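You operate a simulated robot arm through the tools that you are given. There is no shell and no other tool. Be economical: measure what you need, move in short steps, check, and stop when the job is done.

You are at the controls of a simulated two-armed robot. One attempt, no reset.

JOB
Build the mould on the dolly up for a PP run.
Fine: bright guide pin into the outer bush, black pin into the other bush; free the resin wheel lock, set the wheel, lock it again.

Only the result counts: the job must be done as asked and must still hold three seconds after the hand-in. Knocking over, shifting, dropping, spilling or breaking anything else fails it.

ROBOT AND FRAMES
Two 7-joint arms with two-finger parallel grippers on one trunk, on a base that drives. Base frame: it is fixed to the floor where the robot stands at the start and does not move with it; the origin is under the middle of the robot, x ahead of it, y to its left, z up. Lengths are in m, angles in rad, forces in N, time in s.
The left shoulder is at the start at [0.05, 0.168, 1.032], the right one opposite. With the tool pointing down near the work surface each hand reaches from about 0.22 to 0.66 m from the robot's upright axis, wherever it stands, measured 20 degrees to its own side. Places, roughly: dolly brake [0.4, -0.9, 0.7]; inner guide bush [0.8, -0.7, 0.6]; outer guide bush [0.8, -0.7, 0.6]; resin wheel [0.7, -0.9, 0.6]; resin wheel lock [0.6, -0.9, 0.6]. Payload 1.57 kg a hand.
The TCP of each hand is the grasp point between the finger pads, 0.03 m short of the fingertips. In the tool frame z runs along the fingers and y along their closing line. Largest opening 0.08 m; finger width 0.017, thickness 0.012; the body of the gripper, 0.04 by 0.082 m, starts 0.08 m behind the TCP.
Orientation is that of the tool frame in the base frame, as a unit quaternion [w, x, y, z]. With the fingers straight down and closing along the base's y, the tool's x points along the base's -x, its y along +y and its z along -z.

CONTROLS
- The arms move only by the tool move_arm. It takes "left_moves", "right_moves" or both (then of equal length, played together; a hand with none holds still); each is a list of rows, each an object of numbers (a shift or turn left out is 0, a gripper value left out holds the last): "x", "y", "z": the shift along the tool's x, y, z in m; "ax", "ay", "az": the turn, a rotation vector about the tool's x, y, z in degrees; "jaw": the closure, from 0 (fully open) to 1 (shut). In form: [{"x": .., "y": .., "z": .., "ax": .., "ay": .., "az": .., "jaw": ..}, ...]. A call has 1 to 8 rows; each row is the pose to reach, as a shift and turn from the pose commanded when the call began, along the tool's axes at that moment. A row lasts 0.2 s, in which the tool goes at most 0.05 m and 0.15 rad; a call with a longer step from one row to the next is refused whole, and so is a gripper value outside its range. A pose out of reach is approached as far as the arm can. The call stops where the force on the tool passes 50 N (or 10 N more than at its start, if that is more) or the arm is blocked; 0.2 s more then pass. The fingers move at their own pace (about 0.045 m/s each) and stop on an object; they squeeze with about 41 N. The grip force told is the motor's: it shows also when the fingers shut on nothing. Time passes only in rows, and 0.2 s behind the last, so rows that repeat a pose let the fingers close. It gives the time, the measured TCP pose, the force on the tool (base axes), the opening and the grip force at its end, in the units of the frame above (readings bear some noise), with the torque about the TCP (base axes, N m) and any sound that the robot's microphone picked up.
- Cameras (640 x 400 px; columns grow to the right, rows downward): "scene" is now at [0.1316, -0.019, 1.2568]; the picture's right is [-0.22, -0.98, 0.00], its down [-0.45, 0.10, -0.89] and it looks along [0.87, -0.19, -0.46] (base axes); focal length 274 px, centre (320, 200). "left" rides on the left gripper at [0.072, 0.007, -0.122] in its tool frame; the picture's right is [-0.09, 1.00, 0.00], its down [-0.84, -0.08, -0.54] and it looks along [-0.54, -0.05, 0.84] (tool axes); focal length 238 px, centre (320, 200). "right" rides on the right gripper at [0.072, -0.007, -0.122] in its tool frame; the picture's right is [0.09, 1.00, 0.00], its down [-0.84, 0.08, -0.54] and it looks along [-0.54, 0.05, 0.84] (tool axes); focal length 238 px, centre (320, 200). There is no depth. A picture from a camera that has moved, and an enlarged one, comes with that camera's place and axes in the base frame and with its lens.
- capture(camera): a new picture of that camera. It takes no simulated time.
- move_column(by): slides the trunk up (or, below 0, down) by that many m; the arms and the scene camera ride with it, the base frame stays. It gives what a move gives, with no picture.
- base_move(legs): drives the robot by 1 to 6 legs, each [ahead, left, turn to the left] in m, m and rad, along the robot's own axes; the way and the turn of a leg run together, so that a leg with both is an arc; at most 1.5 m and 3.142 rad a leg. The arms and the cameras ride along, it lands a little off, and it stops where it bumps. It gives what a move gives.
- head_to(pan, tilt): turns the head with the scene camera to pan (to the left, within 1.396 rad either way) and tilt (down, from -0.506 to 1.204), counted from straight ahead of the robot. It gives what a move gives.
- inspect(camera, box): a new picture of the part [left, top, right, bottom] of that camera's present view, enlarged. It takes no simulated time.
- sign_off(): hands the job in; it is judged then, once.

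Go step by step. Nothing tells you exact positions but the pictures and the camera data: compare them with the known pose of the tool, close in by small moves and look again before you grip or let go. The budget is 120 turns and 108 pictures, counting those below and the enlarged ones. Unless the task says otherwise, let go and move clear before handing in, and close with one line.

The tools are called after ">>>" by a JSON object that holds its "op" and its "data". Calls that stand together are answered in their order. move_arm: Moves the arms, as the interface text tells. Its arguments: {"type":"object","properties":{"left_moves":{"type":"array"},"right_moves":{"type":"array"}},"required":[]} The other tools are called the same way: move_column (by) slides the trunk up or down; base_move (legs) drives the base; head_to (pan, tilt) turns the head that bears the scene camera; capture (camera) takes a picture; inspect (camera, box) takes an enlarged picture of a part of a camera's view; sign_off () hands the job in.

At the start:

```text
t: 0.0
left_position: [0.4753, 0.004, 1.0269]
left_tool_rot: [0.0, -0.001, 1.0, 0.0]
left_contact_force: [1.0, 0.5, -0.1]
left_torque: [0.04, 0.0, -0.02]
left_finger_gap: 0.0797
left_gripper_force: 0.0
right_position: [0.3283, -0.3425, 1.0079]
right_tool_rot: [0.0, 0.0, 1.0, 0.0]
right_contact_force: [0.2, 0.5, -0.3]
right_torque: [-0.02, -0.02, -0.03]
right_finger_gap: 0.08
right_gripper_force: 0.0
trunk travel left (down, up): [-0.2, 0.243]
robot x, y, heading: [-0.0011, -0.0014, 0.001]
head pan, tilt: [-0.218, 0.476]
```

scene: 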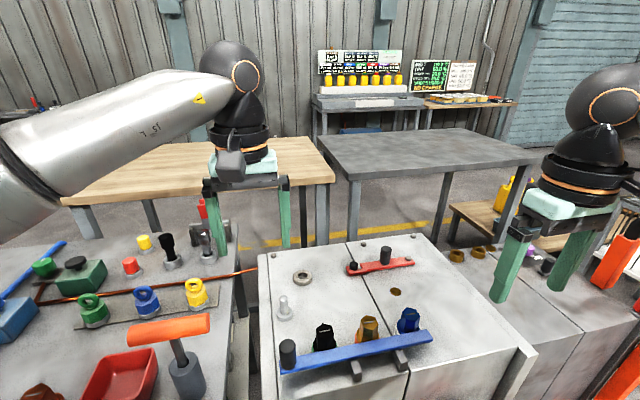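
right: 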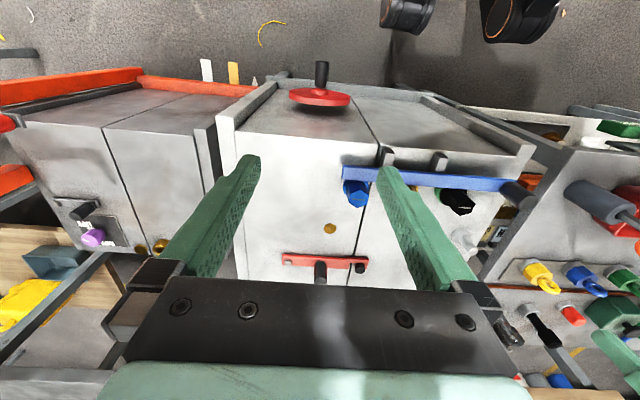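
left: 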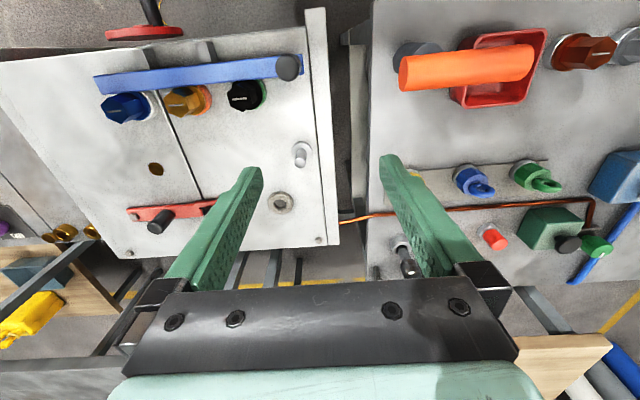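

I see a bench with a mould directly ahead and something like a dolly to the right. I'll turn the head toward the dolly, and enlarge the signs at the back.

>>> {"op": "inspect", "data": {"camera": "scene", "box": [300, 40, 540, 190]}}

>>> {"op": "head_to", "data": {"pan": -0.8, "tilt": 0.6}}

>>> {"op": "capture", "data": {"camera": "scene"}}

```text
2.67 times, centred on (420, 115) of scene
camera zoom: at [0.1316, -0.019, 1.2568], right [-0.22, -0.98, 0.0], down [-0.45, 0.1, -0.89], along [0.87, -0.19, -0.46], focal length 731 px, centre (53, 427)
```

zoom: 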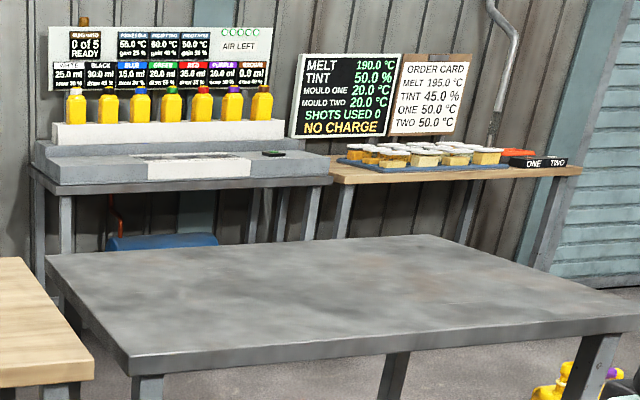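

```text
t: 1.0
left_position: [0.4751, 0.0038, 1.027]
left_tool_rot: [0.0, 0.0, 1.0, 0.0]
left_contact_force: [-0.4, -0.4, 0.9]
left_torque: [-0.03, 0.05, -0.02]
left_finger_gap: 0.08
left_gripper_force: 0.0
right_position: [0.3289, -0.3411, 1.0069]
right_tool_rot: [0.0, 0.0, 1.0, -0.001]
right_contact_force: [0.3, -1.0, 0.3]
right_torque: [0.03, -0.02, 0.01]
right_finger_gap: 0.08
right_gripper_force: 0.0
trunk travel left (down, up): [-0.2, 0.243]
robot x, y, heading: [0.0007, -0.0005, 0.003]
head pan, tilt: [-0.799, 0.6]
```

```text
103 pictures are left
camera scene: at [0.104, -0.0625, 1.2456], right [-0.72, -0.7, 0.0], down [-0.39, 0.4, -0.83], along [0.58, -0.59, -0.56], focal length 274 px, centre (320, 200)
```

scene: 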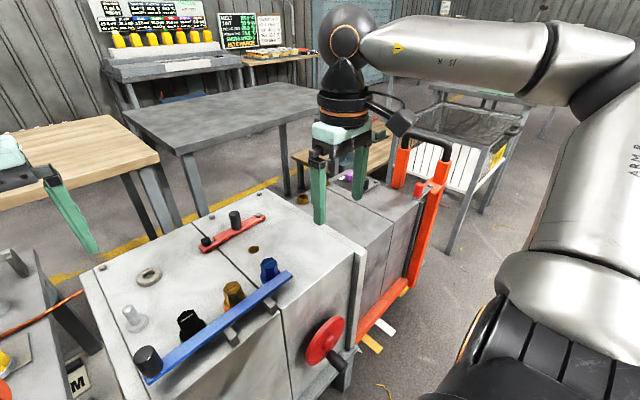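

The dolly with the orange handle and the grey mould is behind the right hand. I'll look further right before driving there.

>>> {"op": "head_to", "data": {"pan": -1.39, "tilt": 0.8}}

>>> {"op": "capture", "data": {"camera": "scene"}}

>>> {"op": "inspect", "data": {"camera": "right", "box": [0, 50, 240, 300]}}

```text
t: 2.0
left_position: [0.4739, 0.0028, 1.0279]
left_tool_rot: [-0.001, -0.001, 1.0, 0.001]
left_contact_force: [0.9, -0.1, -0.4]
left_torque: [0.03, 0.0, 0.03]
left_finger_gap: 0.0802
left_gripper_force: 0.0
right_position: [0.33, -0.3414, 1.0087]
right_tool_rot: [-0.001, -0.001, 1.0, 0.0]
right_contact_force: [-0.1, 0.5, 0.2]
right_torque: [0.0, -0.01, -0.02]
right_finger_gap: 0.0799
right_gripper_force: 0.0
trunk travel left (down, up): [-0.2, 0.243]
robot x, y, heading: [-0.0037, -0.001, -0.001]
head pan, tilt: [-1.389, 0.799]
```

```text
102 pictures are left
camera scene: at [0.0569, -0.0785, 1.2287], right [-0.98, -0.18, 0.0], down [-0.13, 0.7, -0.7], along [0.13, -0.69, -0.72], focal length 274 px, centre (320, 200)
```

scene: 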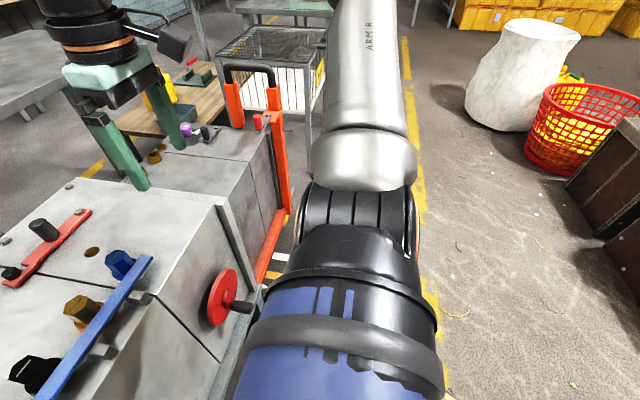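

```text
1.60 times, centred on (120, 175) of right
camera zoom: at [0.2567, -0.3493, 1.1298], right [-0.09, 1.0, 0.0], down [0.84, 0.08, 0.54], along [0.54, 0.05, -0.84], focal length 381 px, centre (640, 240)
```

zoom: 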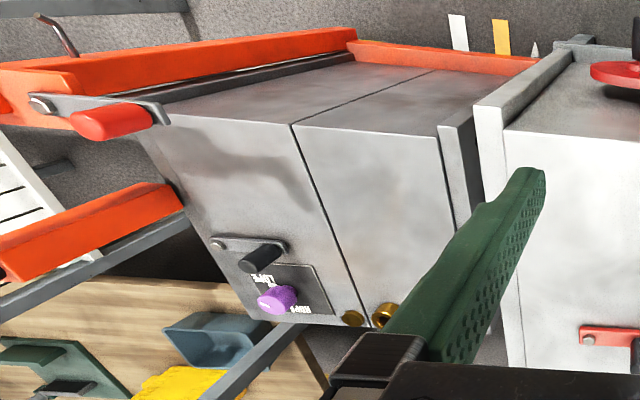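

The dolly's mould carries two brass bushes at its far edge, a purple wheel and its lock, with a red-gripped brake lever nearer. I'll raise the trunk, drive to the right and look.

>>> {"op": "move_column", "data": {"by": 0.2}}

>>> {"op": "base_move", "data": {"legs": [[0, -0.55, 0]]}}

>>> {"op": "head_to", "data": {"pan": -0.2, "tilt": 0.75}}

>>> {"op": "capture", "data": {"camera": "scene"}}

>>> {"op": "capture", "data": {"camera": "right"}}

```text
t: 4.2
left_position: [0.4752, 0.0042, 1.2263]
left_tool_rot: [0.0, -0.001, 1.0, -0.001]
left_contact_force: [-0.8, 0.5, 0.1]
left_torque: [0.02, 0.02, 0.02]
left_finger_gap: 0.08
left_gripper_force: 0.1
right_position: [0.3291, -0.3411, 1.2075]
right_tool_rot: [-0.001, -0.001, 1.0, 0.0]
right_contact_force: [-0.1, 0.4, -0.1]
right_torque: [0.03, 0.0, -0.02]
right_finger_gap: 0.08
right_gripper_force: 0.0
trunk travel left (down, up): [-0.4, 0.043]
robot x, y, heading: [0.0051, -0.0004, 0.001]
head pan, tilt: [-1.389, 0.799]
```

```text
t: 9.5
left_position: [0.4733, -0.5464, 1.2286]
left_tool_rot: [0.0, 0.0, 1.0, 0.0]
left_contact_force: [-0.1, -0.2, -0.3]
left_torque: [-0.02, -0.01, 0.02]
left_finger_gap: 0.0802
left_gripper_force: 0.0
right_position: [0.326, -0.8919, 1.2073]
right_tool_rot: [0.0, 0.001, 1.0, 0.0]
right_contact_force: [-0.1, -1.0, -0.7]
right_torque: [-0.04, 0.01, 0.0]
right_finger_gap: 0.08
right_gripper_force: 0.0
trunk travel left (down, up): [-0.4, 0.043]
robot x, y, heading: [0.0029, -0.5522, -0.005]
head pan, tilt: [-1.389, 0.799]
```

```text
t: 10.8
left_position: [0.4743, -0.5468, 1.2281]
left_tool_rot: [0.001, 0.0, 1.0, 0.0]
left_contact_force: [-0.3, -0.3, 0.5]
left_torque: [0.02, 0.0, -0.02]
left_finger_gap: 0.0803
left_gripper_force: 0.0
right_position: [0.3273, -0.8898, 1.208]
right_tool_rot: [0.0, 0.0, 1.0, -0.001]
right_contact_force: [-0.2, -0.8, -0.5]
right_torque: [-0.02, -0.02, -0.01]
right_finger_gap: 0.0797
right_gripper_force: 0.1
trunk travel left (down, up): [-0.4, 0.043]
robot x, y, heading: [0.001, -0.5501, -0.001]
head pan, tilt: [-0.201, 0.75]
```

```text
100 pictures are left
camera scene: at [0.1228, -0.5648, 1.4327], right [-0.2, -0.98, 0.0], down [-0.67, 0.14, -0.73], along [0.72, -0.15, -0.68], focal length 274 px, centre (320, 200)
```

scene: 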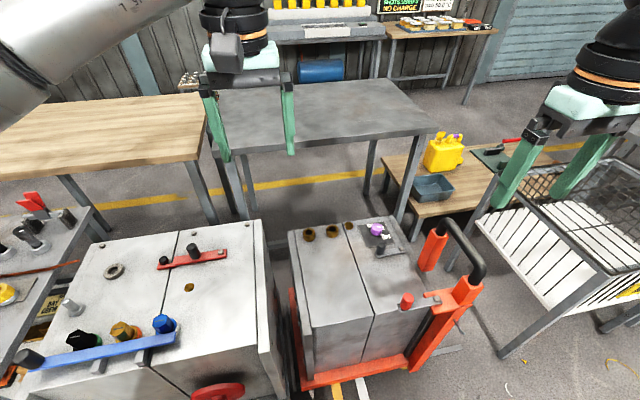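

```text
99 pictures are left
camera right: at [0.2552, -0.8987, 1.3298], right [-0.09, 1.0, 0.0], down [0.84, 0.08, 0.54], along [0.54, 0.05, -0.84], focal length 238 px, centre (320, 200)
```

right: 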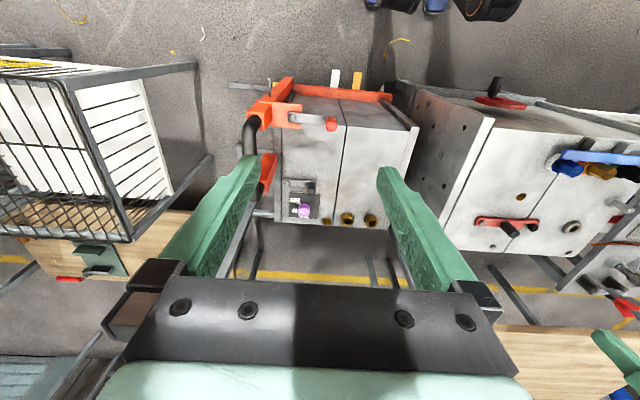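

Now the dolly is in clear view. I'll zoom on the dolly, the left bench and the stool to find the pins.

>>> {"op": "inspect", "data": {"camera": "scene", "box": [270, 200, 510, 400]}}

>>> {"op": "inspect", "data": {"camera": "scene", "box": [0, 180, 240, 380]}}

>>> {"op": "inspect", "data": {"camera": "right", "box": [230, 80, 430, 240]}}

>>> {"op": "inspect", "data": {"camera": "scene", "box": [370, 0, 540, 220]}}

```text
2.00 times, centred on (390, 300) of scene
camera zoom: at [0.1228, -0.5648, 1.4327], right [-0.2, -0.98, 0.0], down [-0.67, 0.14, -0.73], along [0.72, -0.15, -0.68], focal length 548 px, centre (180, 0)
```

zoom: 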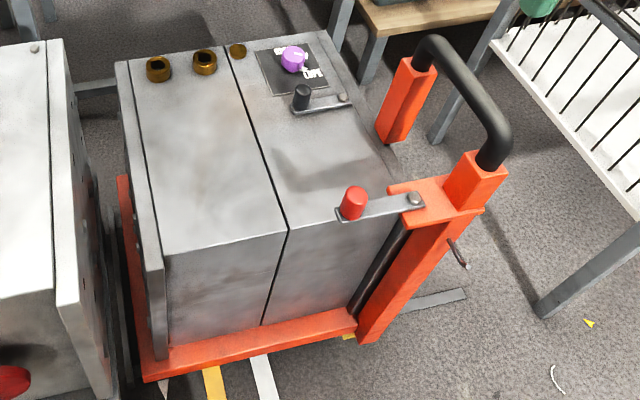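

```text
2.00 times, centred on (120, 280) of scene
camera zoom: at [0.1228, -0.5648, 1.4327], right [-0.2, -0.98, 0.0], down [-0.67, 0.14, -0.73], along [0.72, -0.15, -0.68], focal length 548 px, centre (720, 40)
```

zoom: 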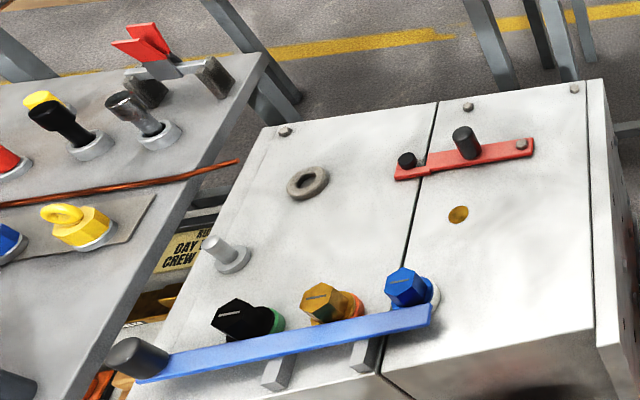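

```text
2.50 times, centred on (330, 160) of right
camera zoom: at [0.2552, -0.8987, 1.3298], right [-0.09, 1.0, 0.0], down [0.84, 0.08, 0.54], along [0.54, 0.05, -0.84], focal length 596 px, centre (295, 300)
```

zoom: 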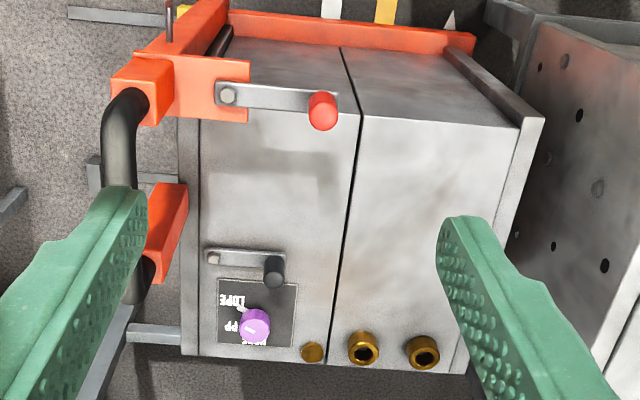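

```text
1.82 times, centred on (455, 110) of scene
camera zoom: at [0.1228, -0.5648, 1.4327], right [-0.2, -0.98, 0.0], down [-0.67, 0.14, -0.73], along [0.72, -0.15, -0.68], focal length 499 px, centre (74, 364)
```

zoom: 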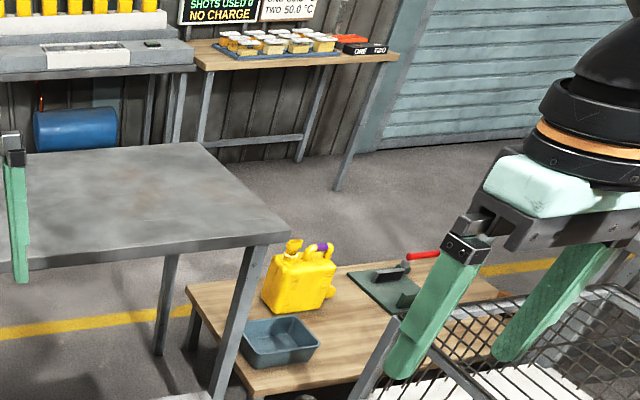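

The bright and black pins seem to stand in cups at the far end of the left bench, about [0.79, 0.15, 0.82]; the bushes are around [0.82, -0.66] and [0.82, -0.75]. I'll drive back left and look at the pins with the left hand camera.

>>> {"op": "base_move", "data": {"legs": [[0, 0.5, 0]]}}

>>> {"op": "head_to", "data": {"pan": 0.3, "tilt": 0.65}}

>>> {"op": "capture", "data": {"camera": "scene"}}

>>> {"op": "capture", "data": {"camera": "left"}}

```text
t: 15.7
left_position: [0.4743, -0.0526, 1.2281]
left_tool_rot: [0.001, 0.0, 1.0, 0.0]
left_contact_force: [0.3, -0.2, -0.4]
left_torque: [-0.01, -0.03, -0.01]
left_finger_gap: 0.0801
left_gripper_force: 0.1
right_position: [0.3282, -0.3964, 1.208]
right_tool_rot: [0.0, 0.001, 1.0, -0.001]
right_contact_force: [-0.2, 0.8, -0.2]
right_torque: [0.01, -0.01, 0.03]
right_finger_gap: 0.0802
right_gripper_force: 0.0
trunk travel left (down, up): [-0.4, 0.043]
robot x, y, heading: [0.0017, -0.0529, -0.002]
head pan, tilt: [-0.201, 0.75]
```

```text
t: 16.6
left_position: [0.4745, -0.0526, 1.2286]
left_tool_rot: [0.0, 0.0, 1.0, -0.001]
left_contact_force: [0.6, 0.0, -0.8]
left_torque: [0.0, 0.0, -0.07]
left_finger_gap: 0.08
left_gripper_force: 0.1
right_position: [0.3289, -0.3971, 1.208]
right_tool_rot: [0.0, 0.0, 1.0, 0.0]
right_contact_force: [0.8, 0.8, 0.2]
right_torque: [0.03, -0.04, -0.04]
right_finger_gap: 0.0801
right_gripper_force: 0.1
trunk travel left (down, up): [-0.4, 0.043]
robot x, y, heading: [-0.0004, -0.057, -0.001]
head pan, tilt: [0.3, 0.649]
```

```text
94 pictures are left
camera scene: at [0.1254, -0.0286, 1.4413], right [0.29, -0.96, 0.0], down [-0.58, -0.18, -0.8], along [0.76, 0.23, -0.6], focal length 274 px, centre (320, 200)
```

scene: 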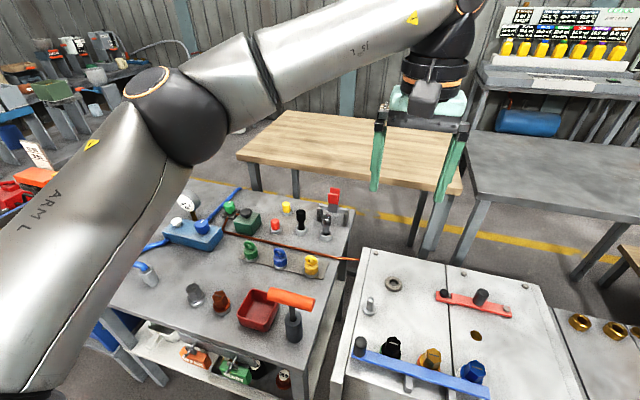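

```text
93 pictures are left
camera left: at [0.4019, -0.0466, 1.3485], right [0.09, 1.0, 0.0], down [0.84, -0.08, 0.54], along [0.54, -0.05, -0.84], focal length 238 px, centre (320, 200)
```

left: 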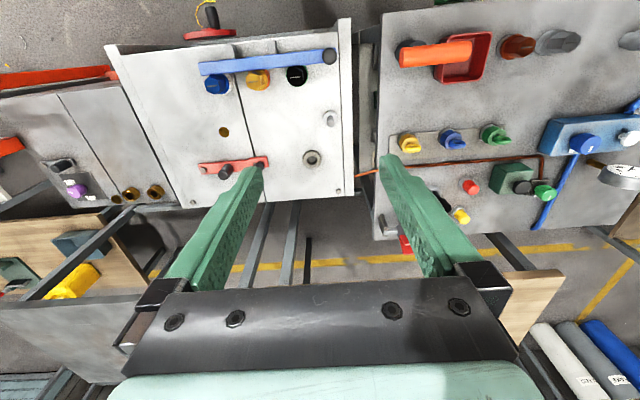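

>>> {"op": "inspect", "data": {"camera": "scene", "box": [200, 180, 360, 280]}}

>>> {"op": "inspect", "data": {"camera": "scene", "box": [100, 180, 360, 390]}}

```text
4.00 times, centred on (280, 230) of scene
camera zoom: at [0.1254, -0.0286, 1.4413], right [0.29, -0.96, 0.0], down [-0.58, -0.18, -0.8], along [0.76, 0.23, -0.6], focal length 1097 px, centre (480, 80)
```

zoom: 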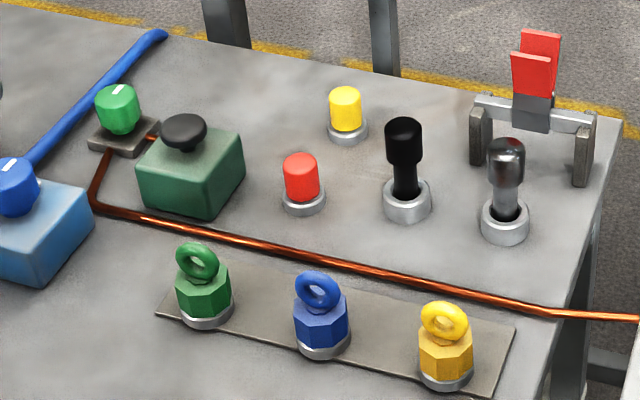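

```text
1.90 times, centred on (230, 285) of scene
camera zoom: at [0.1254, -0.0286, 1.4413], right [0.29, -0.96, 0.0], down [-0.58, -0.18, -0.8], along [0.76, 0.23, -0.6], focal length 522 px, centre (491, 38)
```

zoom: 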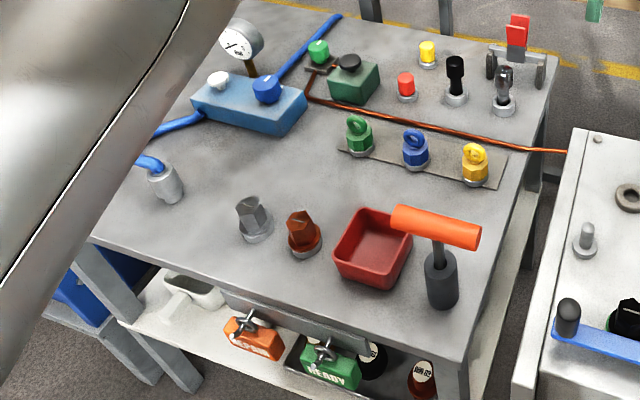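

The bright pin stands in its cup near [0.775, 0.145], the black pin near [0.776, 0.234], with heads around z 0.83–0.865. I'll drive ahead and turn to bring the left hand over the bright pin.

>>> {"op": "base_move", "data": {"legs": [[0.15, 0.03, 0]]}}

>>> {"op": "capture", "data": {"camera": "left"}}

```text
t: 17.8
left_position: [0.5452, -0.0383, 1.2266]
left_tool_rot: [0.0, 0.0, 1.0, 0.0]
left_contact_force: [-0.9, -0.5, 0.2]
left_torque: [0.04, -0.06, 0.01]
left_finger_gap: 0.0801
left_gripper_force: 0.0
right_position: [0.3972, -0.3811, 1.207]
right_tool_rot: [0.0, 0.004, 1.0, 0.0]
right_contact_force: [-0.3, -1.3, -0.4]
right_torque: [0.01, -0.04, -0.01]
right_finger_gap: 0.0798
right_gripper_force: 0.0
trunk travel left (down, up): [-0.4, 0.043]
robot x, y, heading: [0.0739, -0.0406, -0.005]
head pan, tilt: [0.3, 0.649]
stopped in leg 1: the robot was blocked; the commanded pose is now the measured one
```

```text
90 pictures are left
camera left: at [0.4728, -0.0322, 1.348], right [0.09, 1.0, 0.0], down [0.84, -0.08, 0.54], along [0.54, -0.05, -0.84], focal length 238 px, centre (320, 200)
```

left: 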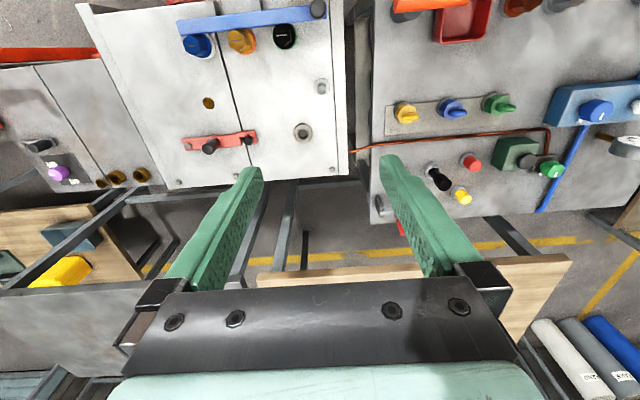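

The base is blocked at x=0.074, so I'll extend the left arm with the tool tilted outward about its closing axis, which keeps a gripped pin upright. Moving to above the bright pin first.

>>> {"op": "move_arm", "data": {"left_moves": [{"x": -0.033, "y": 0.026, "z": 0.014, "ay": -6}, {"x": -0.066, "y": 0.052, "z": 0.028, "ay": -12}, {"x": -0.099, "y": 0.078, "z": 0.042, "ay": -18}, {"x": -0.131, "y": 0.105, "z": 0.056, "ay": -24}, {"x": -0.164, "y": 0.131, "z": 0.07, "ay": -28}, {"x": -0.197, "y": 0.157, "z": 0.085, "ay": -30}, {"x": -0.23, "y": 0.183, "z": 0.1, "ay": -30}, {"x": -0.23, "y": 0.183, "z": 0.1, "ay": -30}]}}

>>> {"op": "capture", "data": {"camera": "left"}}

>>> {"op": "capture", "data": {"camera": "scene"}}

```text
t: 19.6
left_position: [0.7769, 0.1448, 1.1269]
left_tool_rot: [0.258, 0.001, 0.966, 0.001]
left_contact_force: [-0.1, 0.3, -0.7]
left_torque: [-0.03, 0.03, 0.01]
left_finger_gap: 0.08
left_gripper_force: 0.1
right_position: [0.3978, -0.3814, 1.2062]
right_tool_rot: [-0.001, 0.003, 1.0, 0.001]
right_contact_force: [0.4, -0.6, 0.0]
right_torque: [-0.02, 0.01, 0.01]
right_finger_gap: 0.08
right_gripper_force: 0.0
trunk travel left (down, up): [-0.4, 0.043]
robot x, y, heading: [0.0694, -0.037, -0.005]
head pan, tilt: [0.3, 0.649]
```

```text
89 pictures are left
camera left: at [0.6535, 0.1507, 1.1942], right [0.08, 1.0, 0.05], down [0.45, -0.08, 0.89], along [0.89, -0.05, -0.46], focal length 238 px, centre (320, 200)
```

left: 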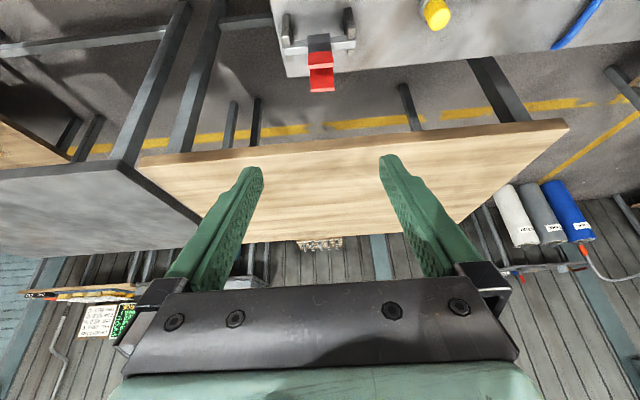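

```text
88 pictures are left
camera scene: at [0.197, -0.0129, 1.4414], right [0.29, -0.96, 0.0], down [-0.58, -0.18, -0.8], along [0.76, 0.23, -0.6], focal length 274 px, centre (320, 200)
```

scene: 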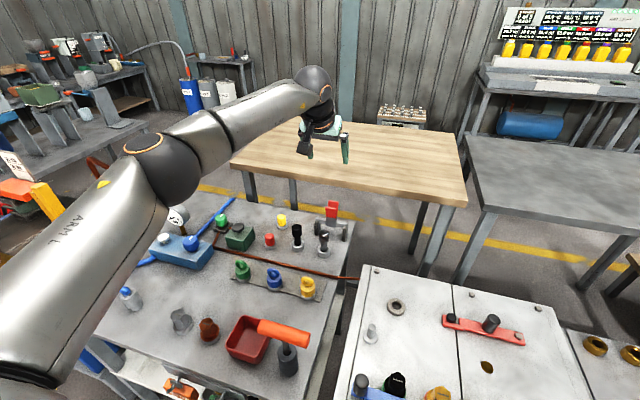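

Reach is fine. I'll refine the pin location with a zoomed scene view from here.

>>> {"op": "inspect", "data": {"camera": "scene", "box": [260, 190, 370, 260]}}

>>> {"op": "move_arm", "data": {"left_moves": [{"ay": 7, "x": -0.01}, {"ay": 14, "x": -0.02}, {"ay": 14, "x": -0.02}]}}

>>> {"op": "capture", "data": {"camera": "left"}}

```text
5.71 times, centred on (315, 225) of scene
camera zoom: at [0.197, -0.0129, 1.4414], right [0.29, -0.96, 0.0], down [-0.58, -0.18, -0.8], along [0.76, 0.23, -0.6], focal length 1567 px, centre (349, 57)
```

zoom: 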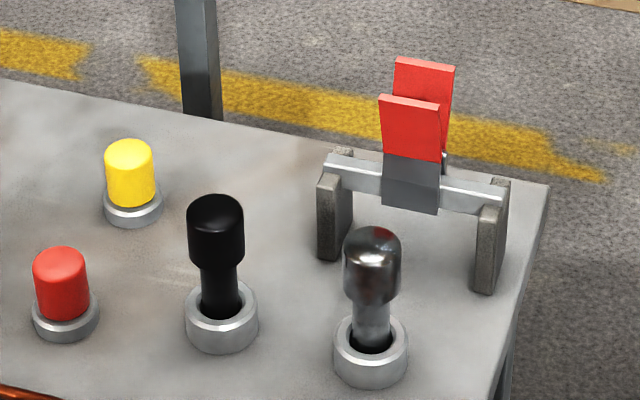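

```text
t: 20.4
left_position: [0.7542, 0.1848, 1.1258]
left_tool_rot: [0.14, 0.003, 0.99, 0.001]
left_contact_force: [-0.7, -0.8, -0.7]
left_torque: [0.03, 0.01, 0.05]
left_finger_gap: 0.0799
left_gripper_force: 0.0
left hand out of reach, approached as far as the arm can: row 1, 2, 3
right_position: [0.3994, -0.384, 1.2056]
right_tool_rot: [-0.001, 0.003, 1.0, 0.002]
right_contact_force: [-0.5, -0.1, -0.2]
right_torque: [0.07, 0.01, -0.02]
right_finger_gap: 0.08
right_gripper_force: 0.2
trunk travel left (down, up): [-0.4, 0.043]
robot x, y, heading: [0.0732, -0.0388, -0.008]
head pan, tilt: [0.3, 0.649]
```

```text
86 pictures are left
camera left: at [0.6505, 0.19, 1.2216], right [0.09, 1.0, 0.03], down [0.66, -0.08, 0.75], along [0.75, -0.05, -0.66], focal length 238 px, centre (320, 200)
```

left: 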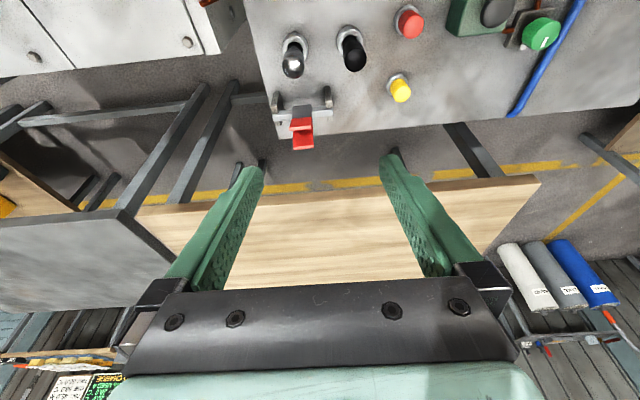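

At this height the reach runs out with less tilt. I refine the bright pin to about [0.769, 0.149], head z 0.825–0.875; I'll re-tilt, then lower the trunk.

>>> {"op": "move_arm", "data": {"left_moves": [{"ay": -7, "x": -0.007, "y": -0.018}, {"ay": -12, "x": -0.0144, "y": -0.036, "z": 0.004}, {"ay": -12, "x": -0.0144, "y": -0.036, "z": 0.004}]}}

>>> {"op": "move_column", "data": {"by": -0.12}}

>>> {"op": "capture", "data": {"camera": "left"}}

```text
t: 21.2
left_position: [0.7692, 0.1494, 1.1237]
left_tool_rot: [0.241, 0.0, 0.971, 0.0]
left_contact_force: [-0.2, -0.1, 0.2]
left_torque: [0.0, -0.02, -0.01]
left_finger_gap: 0.0799
left_gripper_force: 0.0
right_position: [0.3985, -0.3816, 1.2076]
right_tool_rot: [-0.001, 0.003, 1.0, 0.001]
right_contact_force: [0.3, -0.2, -0.2]
right_torque: [0.0, 0.01, 0.0]
right_finger_gap: 0.0799
right_gripper_force: 0.1
trunk travel left (down, up): [-0.4, 0.043]
robot x, y, heading: [0.0736, -0.0426, -0.007]
head pan, tilt: [0.3, 0.649]
```

```text
t: 22.7
left_position: [0.7682, 0.1497, 1.0036]
left_tool_rot: [0.24, 0.0, 0.971, 0.0]
left_contact_force: [-0.4, 0.5, -0.2]
left_torque: [0.01, -0.01, 0.02]
left_finger_gap: 0.0802
left_gripper_force: 0.1
right_position: [0.3988, -0.3806, 1.0875]
right_tool_rot: [-0.001, 0.003, 1.0, -0.001]
right_contact_force: [-0.3, -0.3, 0.1]
right_torque: [0.01, -0.01, -0.01]
right_finger_gap: 0.0801
right_gripper_force: 0.0
trunk travel left (down, up): [-0.28, 0.163]
robot x, y, heading: [0.0718, -0.0382, -0.007]
head pan, tilt: [0.3, 0.649]
```

```text
85 pictures are left
camera left: at [0.6474, 0.1561, 1.0774], right [0.08, 1.0, 0.04], down [0.49, -0.08, 0.87], along [0.87, -0.05, -0.49], focal length 238 px, centre (320, 200)
```

left: 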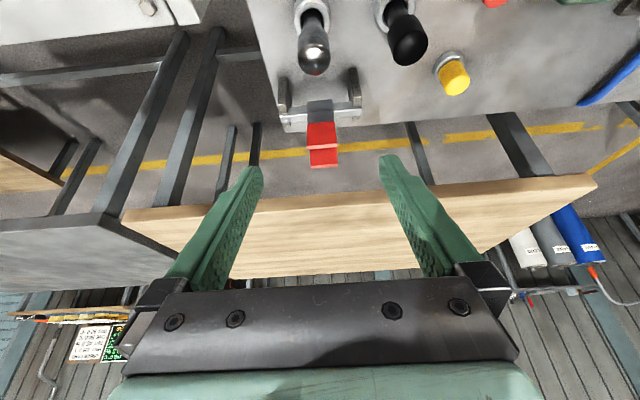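

The aim agrees within a few mm. Descending vertically onto the bright pin's head.

>>> {"op": "move_arm", "data": {"left_moves": [{"z": 0.034, "x": 0.018}, {"z": 0.068, "x": 0.036}, {"z": 0.102, "x": 0.054}, {"z": 0.133, "x": 0.072}, {"z": 0.133, "x": 0.072}]}}

>>> {"op": "capture", "data": {"camera": "left"}}

>>> {"op": "inspect", "data": {"camera": "scene", "box": [260, 120, 420, 240]}}

```text
t: 23.9
left_position: [0.7674, 0.1503, 0.8508]
left_tool_rot: [0.241, 0.001, 0.97, 0.0]
left_contact_force: [0.3, -0.2, 0.6]
left_torque: [-0.03, 0.03, -0.01]
left_finger_gap: 0.08
left_gripper_force: 0.0
right_position: [0.3991, -0.3825, 1.0878]
right_tool_rot: [-0.001, 0.003, 1.0, 0.0]
right_contact_force: [0.8, -0.1, 1.7]
right_torque: [0.01, -0.01, 0.02]
right_finger_gap: 0.08
right_gripper_force: 0.0
trunk travel left (down, up): [-0.28, 0.163]
robot x, y, heading: [0.0719, -0.0407, -0.008]
head pan, tilt: [0.3, 0.649]
```

```text
84 pictures are left
camera left: at [0.6457, 0.1567, 0.925], right [0.08, 1.0, 0.04], down [0.49, -0.08, 0.87], along [0.87, -0.05, -0.49], focal length 238 px, centre (320, 200)
```

left: 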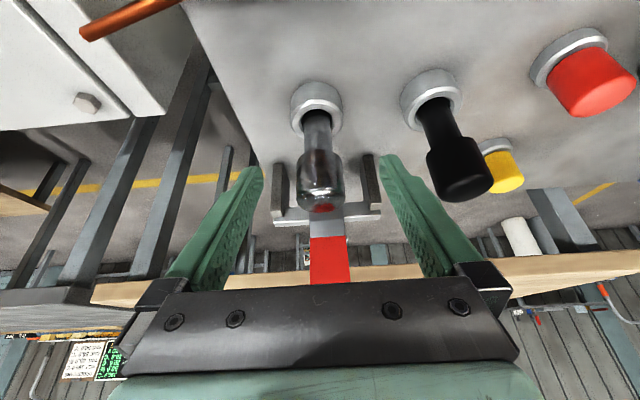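

```text
3.33 times, centred on (340, 180) of scene
camera zoom: at [0.1973, -0.013, 1.3213], right [0.29, -0.96, 0.0], down [-0.58, -0.17, -0.8], along [0.76, 0.23, -0.6], focal length 914 px, centre (253, 267)
```

zoom: 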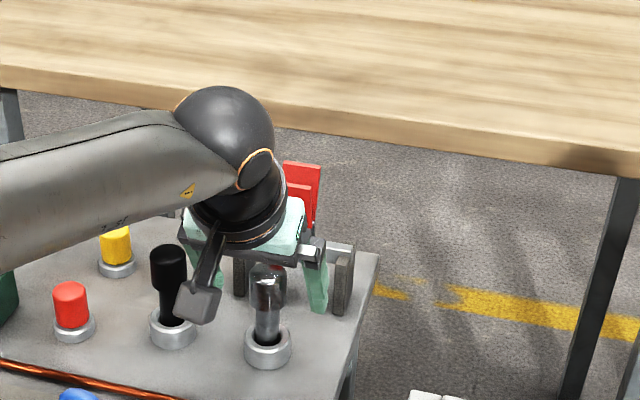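

Head sits centered between the fingers. Closing.

>>> {"op": "move_arm", "data": {"left_moves": [{"jaw": 1}, {"jaw": 1}, {"jaw": 1}, {"jaw": 1}, {"jaw": 1}]}}

>>> {"op": "capture", "data": {"camera": "left"}}

```text
t: 25.1
left_position: [0.7667, 0.1502, 0.8522]
left_tool_rot: [0.241, 0.001, 0.971, -0.001]
left_contact_force: [-0.3, -0.4, -0.2]
left_torque: [-0.64, -0.05, -0.2]
left_finger_gap: 0.0274
left_gripper_force: 31.0
right_position: [0.3981, -0.382, 1.0861]
right_tool_rot: [0.0, 0.003, 1.0, 0.0]
right_contact_force: [-0.5, -0.1, 0.0]
right_torque: [-0.02, 0.01, 0.02]
right_finger_gap: 0.0799
right_gripper_force: 0.1
trunk travel left (down, up): [-0.28, 0.163]
robot x, y, heading: [0.0734, -0.0364, -0.007]
head pan, tilt: [0.3, 0.649]
```

```text
82 pictures are left
camera left: at [0.6458, 0.1568, 0.9252], right [0.08, 1.0, 0.04], down [0.49, -0.08, 0.87], along [0.87, -0.05, -0.49], focal length 238 px, centre (320, 200)
```

left: 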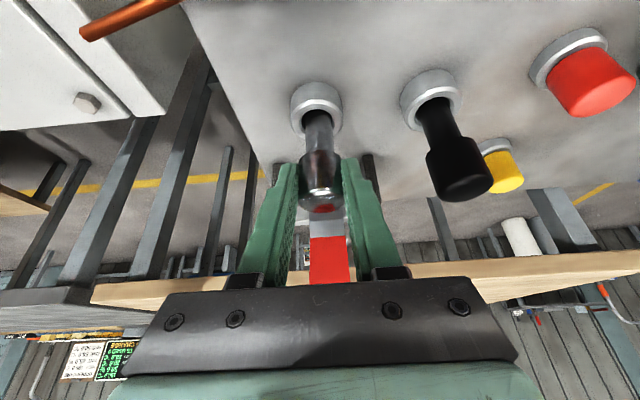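

Gripped with gap 27 mm. Lifting straight up.

>>> {"op": "move_arm", "data": {"left_moves": [{"z": -0.009, "x": -0.005}, {"z": -0.027, "x": -0.014}, {"z": -0.054, "x": -0.028}, {"z": -0.08, "x": -0.042}, {"z": -0.106, "x": -0.056}, {"z": -0.132, "x": -0.07}]}}

>>> {"op": "capture", "data": {"camera": "left"}}

>>> {"op": "capture", "data": {"camera": "scene"}}

```text
t: 26.5
left_position: [0.7675, 0.1503, 1.003]
left_tool_rot: [0.241, 0.0, 0.971, 0.0]
left_contact_force: [-0.7, -0.3, -1.6]
left_torque: [0.01, 0.02, 0.0]
left_finger_gap: 0.0304
left_gripper_force: 39.5
right_position: [0.3995, -0.3828, 1.0865]
right_tool_rot: [-0.001, 0.003, 1.0, 0.0]
right_contact_force: [0.6, 0.2, -0.2]
right_torque: [-0.01, -0.01, -0.03]
right_finger_gap: 0.0798
right_gripper_force: 0.1
trunk travel left (down, up): [-0.28, 0.163]
robot x, y, heading: [0.0738, -0.0402, -0.01]
head pan, tilt: [0.3, 0.649]
```

```text
81 pictures are left
camera left: at [0.6459, 0.1562, 1.0759], right [0.08, 1.0, 0.04], down [0.49, -0.08, 0.87], along [0.87, -0.05, -0.49], focal length 238 px, centre (320, 200)
```

left: 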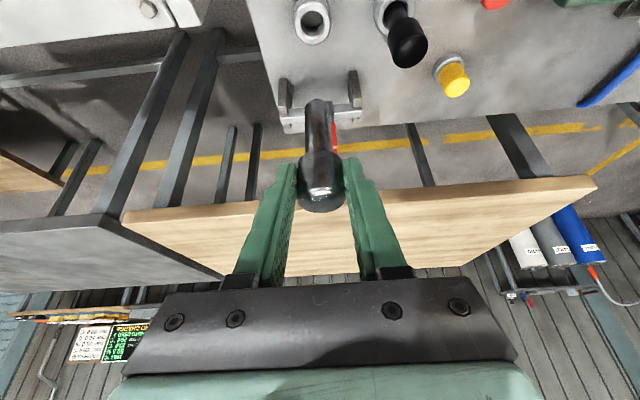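

```text
80 pictures are left
camera scene: at [0.1973, -0.0131, 1.3213], right [0.29, -0.96, 0.0], down [-0.58, -0.17, -0.8], along [0.76, 0.23, -0.6], focal length 274 px, centre (320, 200)
```

scene: 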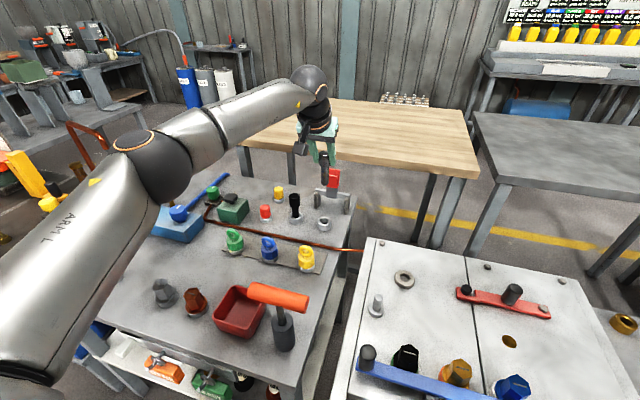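

Pin is out of its cup. Checking its lean in the grip via zoom.

>>> {"op": "inspect", "data": {"camera": "scene", "box": [280, 100, 370, 210]}}

>>> {"op": "inspect", "data": {"camera": "left", "box": [240, 70, 400, 230]}}

```text
3.64 times, centred on (325, 155) of scene
camera zoom: at [0.1973, -0.0131, 1.3213], right [0.29, -0.96, 0.0], down [-0.58, -0.17, -0.8], along [0.76, 0.23, -0.6], focal length 997 px, centre (302, 364)
```

zoom: 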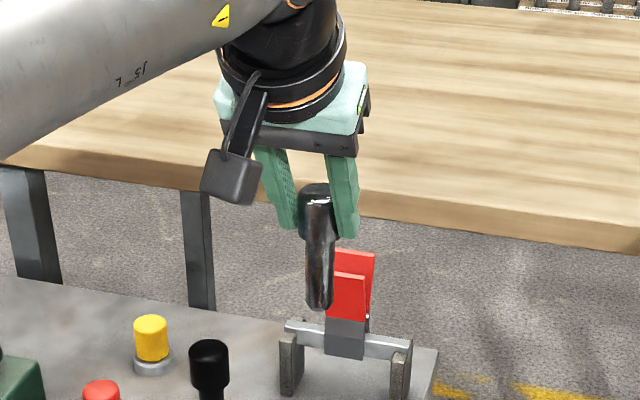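

```text
2.50 times, centred on (320, 150) of left
camera zoom: at [0.6459, 0.1562, 1.0759], right [0.08, 1.0, 0.04], down [0.49, -0.08, 0.87], along [0.87, -0.05, -0.49], focal length 596 px, centre (320, 325)
```

zoom: 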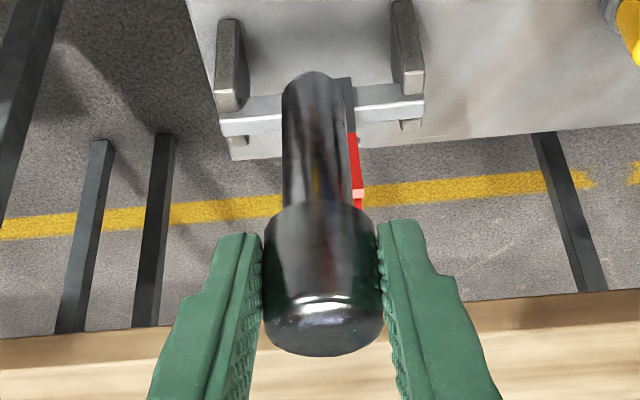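

The pin hangs vertical, tip about 78 mm below the TCP. I'll raise the trunk, back off and drive to the dolly front, staying short of touching it.

>>> {"op": "move_column", "data": {"by": 0.16}}

>>> {"op": "base_move", "data": {"legs": [[-0.08, 0, 0.007], [0, -0.8, 0]]}}

>>> {"op": "head_to", "data": {"pan": 0.1, "tilt": 0.85}}

>>> {"op": "capture", "data": {"camera": "scene"}}

>>> {"op": "capture", "data": {"camera": "left"}}

```text
t: 28.3
left_position: [0.7674, 0.1495, 1.1616]
left_tool_rot: [0.242, 0.001, 0.97, 0.0]
left_contact_force: [-0.2, 0.3, -1.1]
left_torque: [0.0, -0.01, 0.02]
left_finger_gap: 0.0303
left_gripper_force: 40.0
right_position: [0.3989, -0.3823, 1.2467]
right_tool_rot: [-0.001, 0.003, 1.0, 0.0]
right_contact_force: [-0.7, -0.4, 0.5]
right_torque: [-0.01, 0.0, 0.03]
right_finger_gap: 0.0801
right_gripper_force: 0.0
trunk travel left (down, up): [-0.44, 0.003]
robot x, y, heading: [0.0716, -0.0365, -0.006]
head pan, tilt: [0.3, 0.649]
```

```text
t: 36.5
left_position: [0.6867, -0.6564, 1.1611]
left_tool_rot: [0.241, -0.003, 0.971, 0.001]
left_contact_force: [0.1, -0.2, -1.5]
left_torque: [-0.01, 0.0, 0.01]
left_finger_gap: 0.0303
left_gripper_force: 39.3
right_position: [0.3231, -1.1915, 1.2485]
right_tool_rot: [-0.001, -0.001, 1.0, 0.0]
right_contact_force: [0.8, 0.1, -0.2]
right_torque: [-0.01, 0.01, 0.02]
right_finger_gap: 0.0798
right_gripper_force: 0.0
trunk travel left (down, up): [-0.44, 0.003]
robot x, y, heading: [-0.005, -0.8495, 0.003]
head pan, tilt: [0.3, 0.649]
```

```text
t: 37.2
left_position: [0.6864, -0.6555, 1.1629]
left_tool_rot: [0.241, -0.003, 0.97, 0.0]
left_contact_force: [-0.2, -0.1, -1.2]
left_torque: [-0.02, 0.03, -0.02]
left_finger_gap: 0.0299
left_gripper_force: 39.2
right_position: [0.3228, -1.1916, 1.2463]
right_tool_rot: [-0.002, -0.001, 1.0, 0.0]
right_contact_force: [0.3, 0.6, 0.1]
right_torque: [-0.04, 0.01, 0.0]
right_finger_gap: 0.0801
right_gripper_force: 0.1
trunk travel left (down, up): [-0.44, 0.003]
robot x, y, heading: [-0.0091, -0.8477, 0.001]
head pan, tilt: [0.099, 0.85]
```

```text
77 pictures are left
camera scene: at [0.1135, -0.8414, 1.4647], right [0.1, -0.99, 0.0], down [-0.75, -0.08, -0.66], along [0.66, 0.07, -0.75], focal length 274 px, centre (320, 200)
```

scene: 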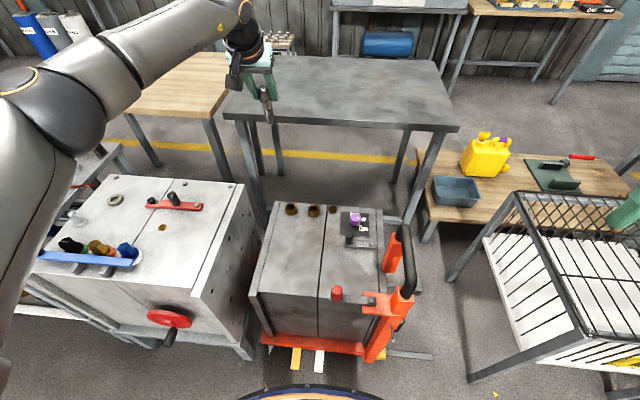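

```text
76 pictures are left
camera left: at [0.5657, -0.6503, 1.235], right [0.07, 1.0, 0.04], down [0.49, -0.07, 0.87], along [0.87, -0.04, -0.49], focal length 238 px, centre (320, 200)
```

left: 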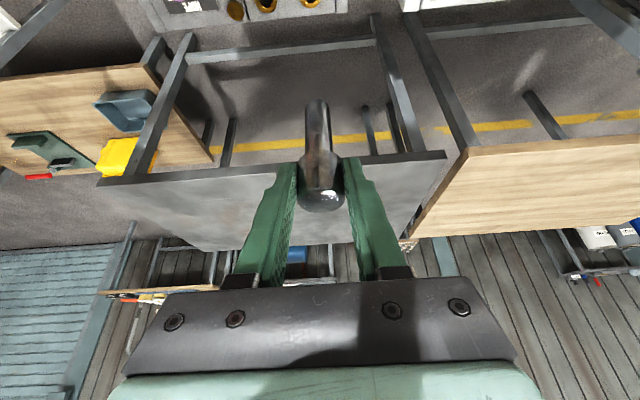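

Zooming on the dolly to locate the bushes, brake and wheel.

>>> {"op": "inspect", "data": {"camera": "scene", "box": [250, 190, 390, 260]}}

>>> {"op": "inspect", "data": {"camera": "scene", "box": [240, 220, 440, 380]}}

```text
4.57 times, centred on (320, 225) of scene
camera zoom: at [0.1135, -0.8414, 1.4647], right [0.1, -0.99, 0.0], down [-0.75, -0.08, -0.66], along [0.66, 0.07, -0.75], focal length 1254 px, centre (320, 86)
```

zoom: 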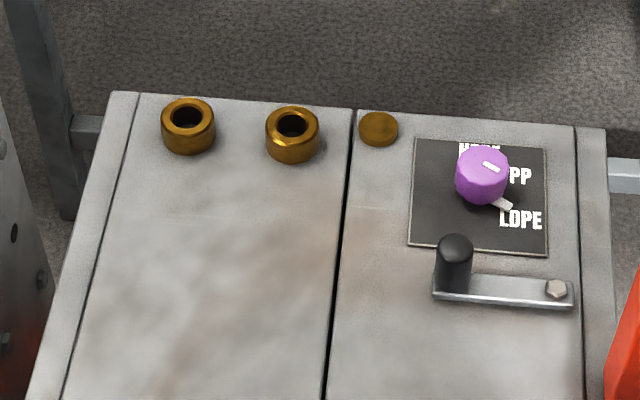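

```text
2.50 times, centred on (340, 300) of scene
camera zoom: at [0.1135, -0.8414, 1.4647], right [0.1, -0.99, 0.0], down [-0.75, -0.08, -0.66], along [0.66, 0.07, -0.75], focal length 686 px, centre (270, -50)
```

zoom: 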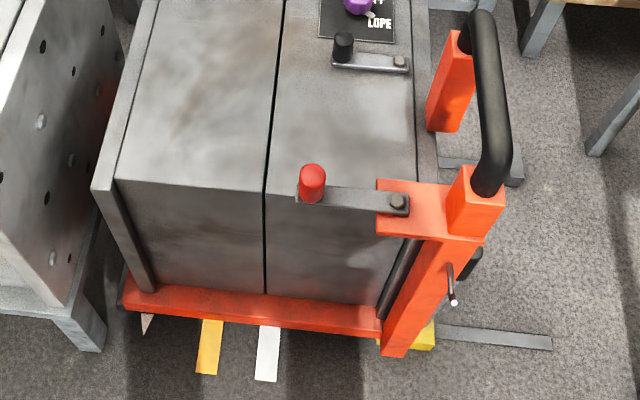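

Outer bush ≈[0.793,-0.658], inner ≈[0.791,-0.749], tops at z≈0.637; dolly front ≈x 0.39. I'll drive to x≈0.08 and lower the trunk part way.

>>> {"op": "base_move", "data": {"legs": [[0.088, 0, 0]]}}

>>> {"op": "move_column", "data": {"by": -0.3}}

>>> {"op": "capture", "data": {"camera": "left"}}

>>> {"op": "capture", "data": {"camera": "scene"}}

```text
t: 38.3
left_position: [0.775, -0.655, 1.1621]
left_tool_rot: [0.24, -0.003, 0.971, 0.001]
left_contact_force: [-0.6, -0.4, -2.2]
left_torque: [-0.01, 0.05, 0.01]
left_finger_gap: 0.03
left_gripper_force: 39.7
right_position: [0.4104, -1.1918, 1.248]
right_tool_rot: [0.0, -0.001, 1.0, 0.001]
right_contact_force: [-0.1, 0.3, 0.1]
right_torque: [-0.01, 0.0, 0.01]
right_finger_gap: 0.0802
right_gripper_force: 0.1
trunk travel left (down, up): [-0.44, 0.003]
robot x, y, heading: [0.0821, -0.8525, 0.003]
head pan, tilt: [0.099, 0.85]
```

```text
t: 41.3
left_position: [0.775, -0.6562, 0.8613]
left_tool_rot: [0.241, -0.003, 0.971, 0.0]
left_contact_force: [-0.1, 0.4, -1.4]
left_torque: [0.03, 0.03, -0.01]
left_finger_gap: 0.03
left_gripper_force: 39.3
right_position: [0.4107, -1.1905, 0.9477]
right_tool_rot: [0.0, -0.001, 1.0, 0.0]
right_contact_force: [-0.5, -0.3, 0.1]
right_torque: [0.0, 0.0, 0.01]
right_finger_gap: 0.08
right_gripper_force: 0.1
trunk travel left (down, up): [-0.14, 0.303]
robot x, y, heading: [0.0791, -0.8524, 0.002]
head pan, tilt: [0.099, 0.85]
```

```text
73 pictures are left
camera left: at [0.653, -0.6505, 0.9353], right [0.07, 1.0, 0.04], down [0.49, -0.07, 0.87], along [0.87, -0.04, -0.49], focal length 238 px, centre (320, 200)
```

left: 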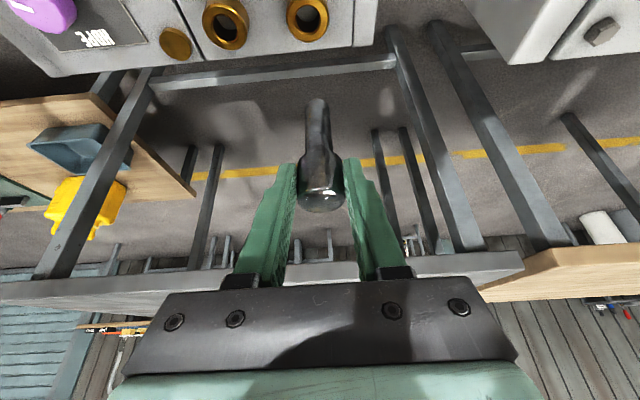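

```text
72 pictures are left
camera scene: at [0.2007, -0.8414, 1.1647], right [0.1, -0.99, 0.0], down [-0.75, -0.08, -0.66], along [0.66, 0.07, -0.75], focal length 274 px, centre (320, 200)
```

scene: 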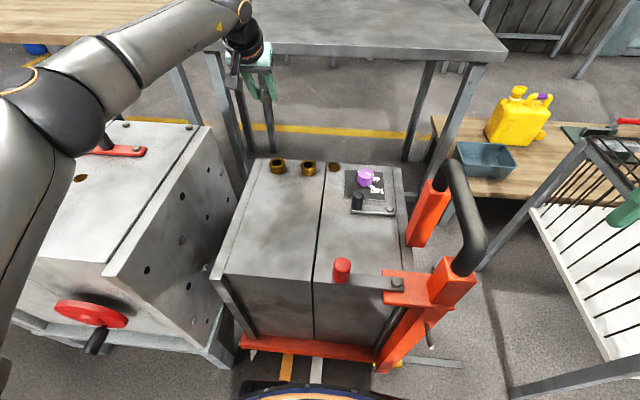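

Zooming on the bushes with both cameras for triangulation.

>>> {"op": "inspect", "data": {"camera": "scene", "box": [240, 140, 420, 230]}}

>>> {"op": "inspect", "data": {"camera": "left", "box": [150, 0, 350, 125]}}

```text
3.56 times, centred on (330, 185) of scene
camera zoom: at [0.2007, -0.8414, 1.1647], right [0.1, -0.99, 0.0], down [-0.75, -0.08, -0.66], along [0.66, 0.07, -0.75], focal length 975 px, centre (284, 253)
```

zoom: 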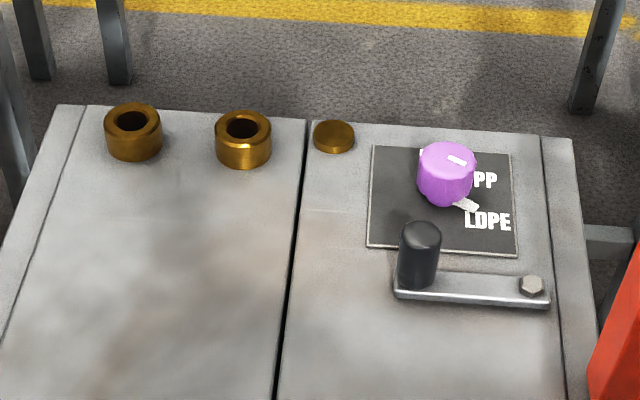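

```text
3.20 times, centred on (250, 62) of left
camera zoom: at [0.653, -0.6505, 0.9353], right [0.07, 1.0, 0.04], down [0.49, -0.07, 0.87], along [0.87, -0.04, -0.49], focal length 763 px, centre (544, 640)
```

zoom: 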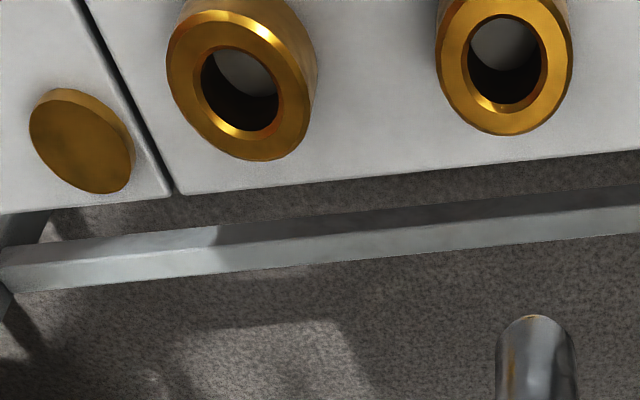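

Estimates of the bush x differ by about 1 cm, so I'll descend until the tip is just above the bush and servo visually.

>>> {"op": "move_column", "data": {"by": -0.09}}

>>> {"op": "capture", "data": {"camera": "left"}}

>>> {"op": "inspect", "data": {"camera": "scene", "box": [220, 80, 380, 180]}}

```text
t: 42.6
left_position: [0.7753, -0.6553, 0.7725]
left_tool_rot: [0.242, -0.004, 0.97, 0.001]
left_contact_force: [-0.2, -0.1, -1.7]
left_torque: [-0.01, 0.02, 0.0]
left_finger_gap: 0.0303
left_gripper_force: 39.5
right_position: [0.4107, -1.1905, 0.8568]
right_tool_rot: [-0.002, 0.0, 1.0, 0.0]
right_contact_force: [0.3, -0.4, -0.1]
right_torque: [-0.01, 0.0, 0.0]
right_finger_gap: 0.08
right_gripper_force: 0.1
trunk travel left (down, up): [-0.05, 0.393]
robot x, y, heading: [0.0774, -0.8525, 0.006]
head pan, tilt: [0.099, 0.85]
```

```text
69 pictures are left
camera left: at [0.653, -0.6505, 0.8453], right [0.07, 1.0, 0.04], down [0.49, -0.07, 0.87], along [0.87, -0.04, -0.49], focal length 238 px, centre (320, 200)
```

left: 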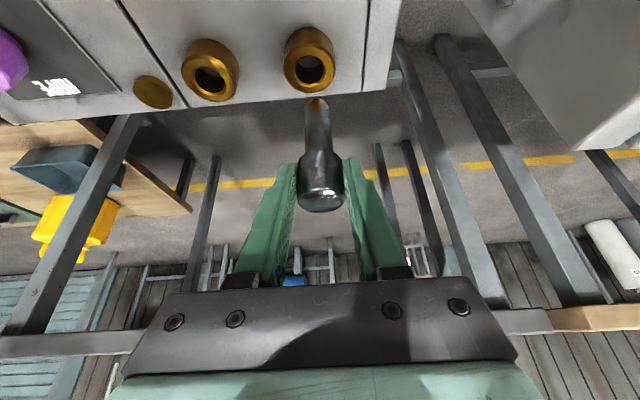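

```text
4.00 times, centred on (300, 130) of scene
camera zoom: at [0.2007, -0.8414, 1.0747], right [0.1, -0.99, 0.0], down [-0.75, -0.08, -0.66], along [0.66, 0.07, -0.75], focal length 1097 px, centre (400, 480)
```

zoom: 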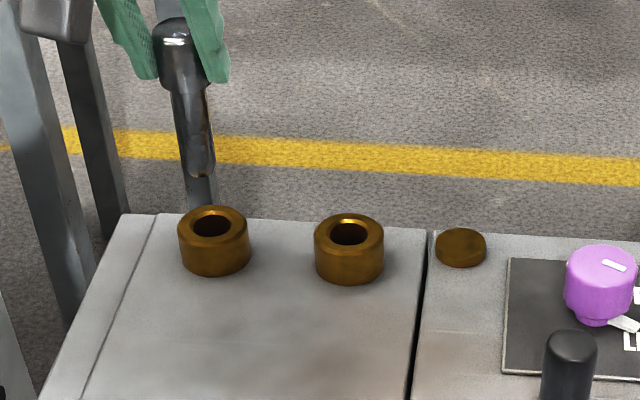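

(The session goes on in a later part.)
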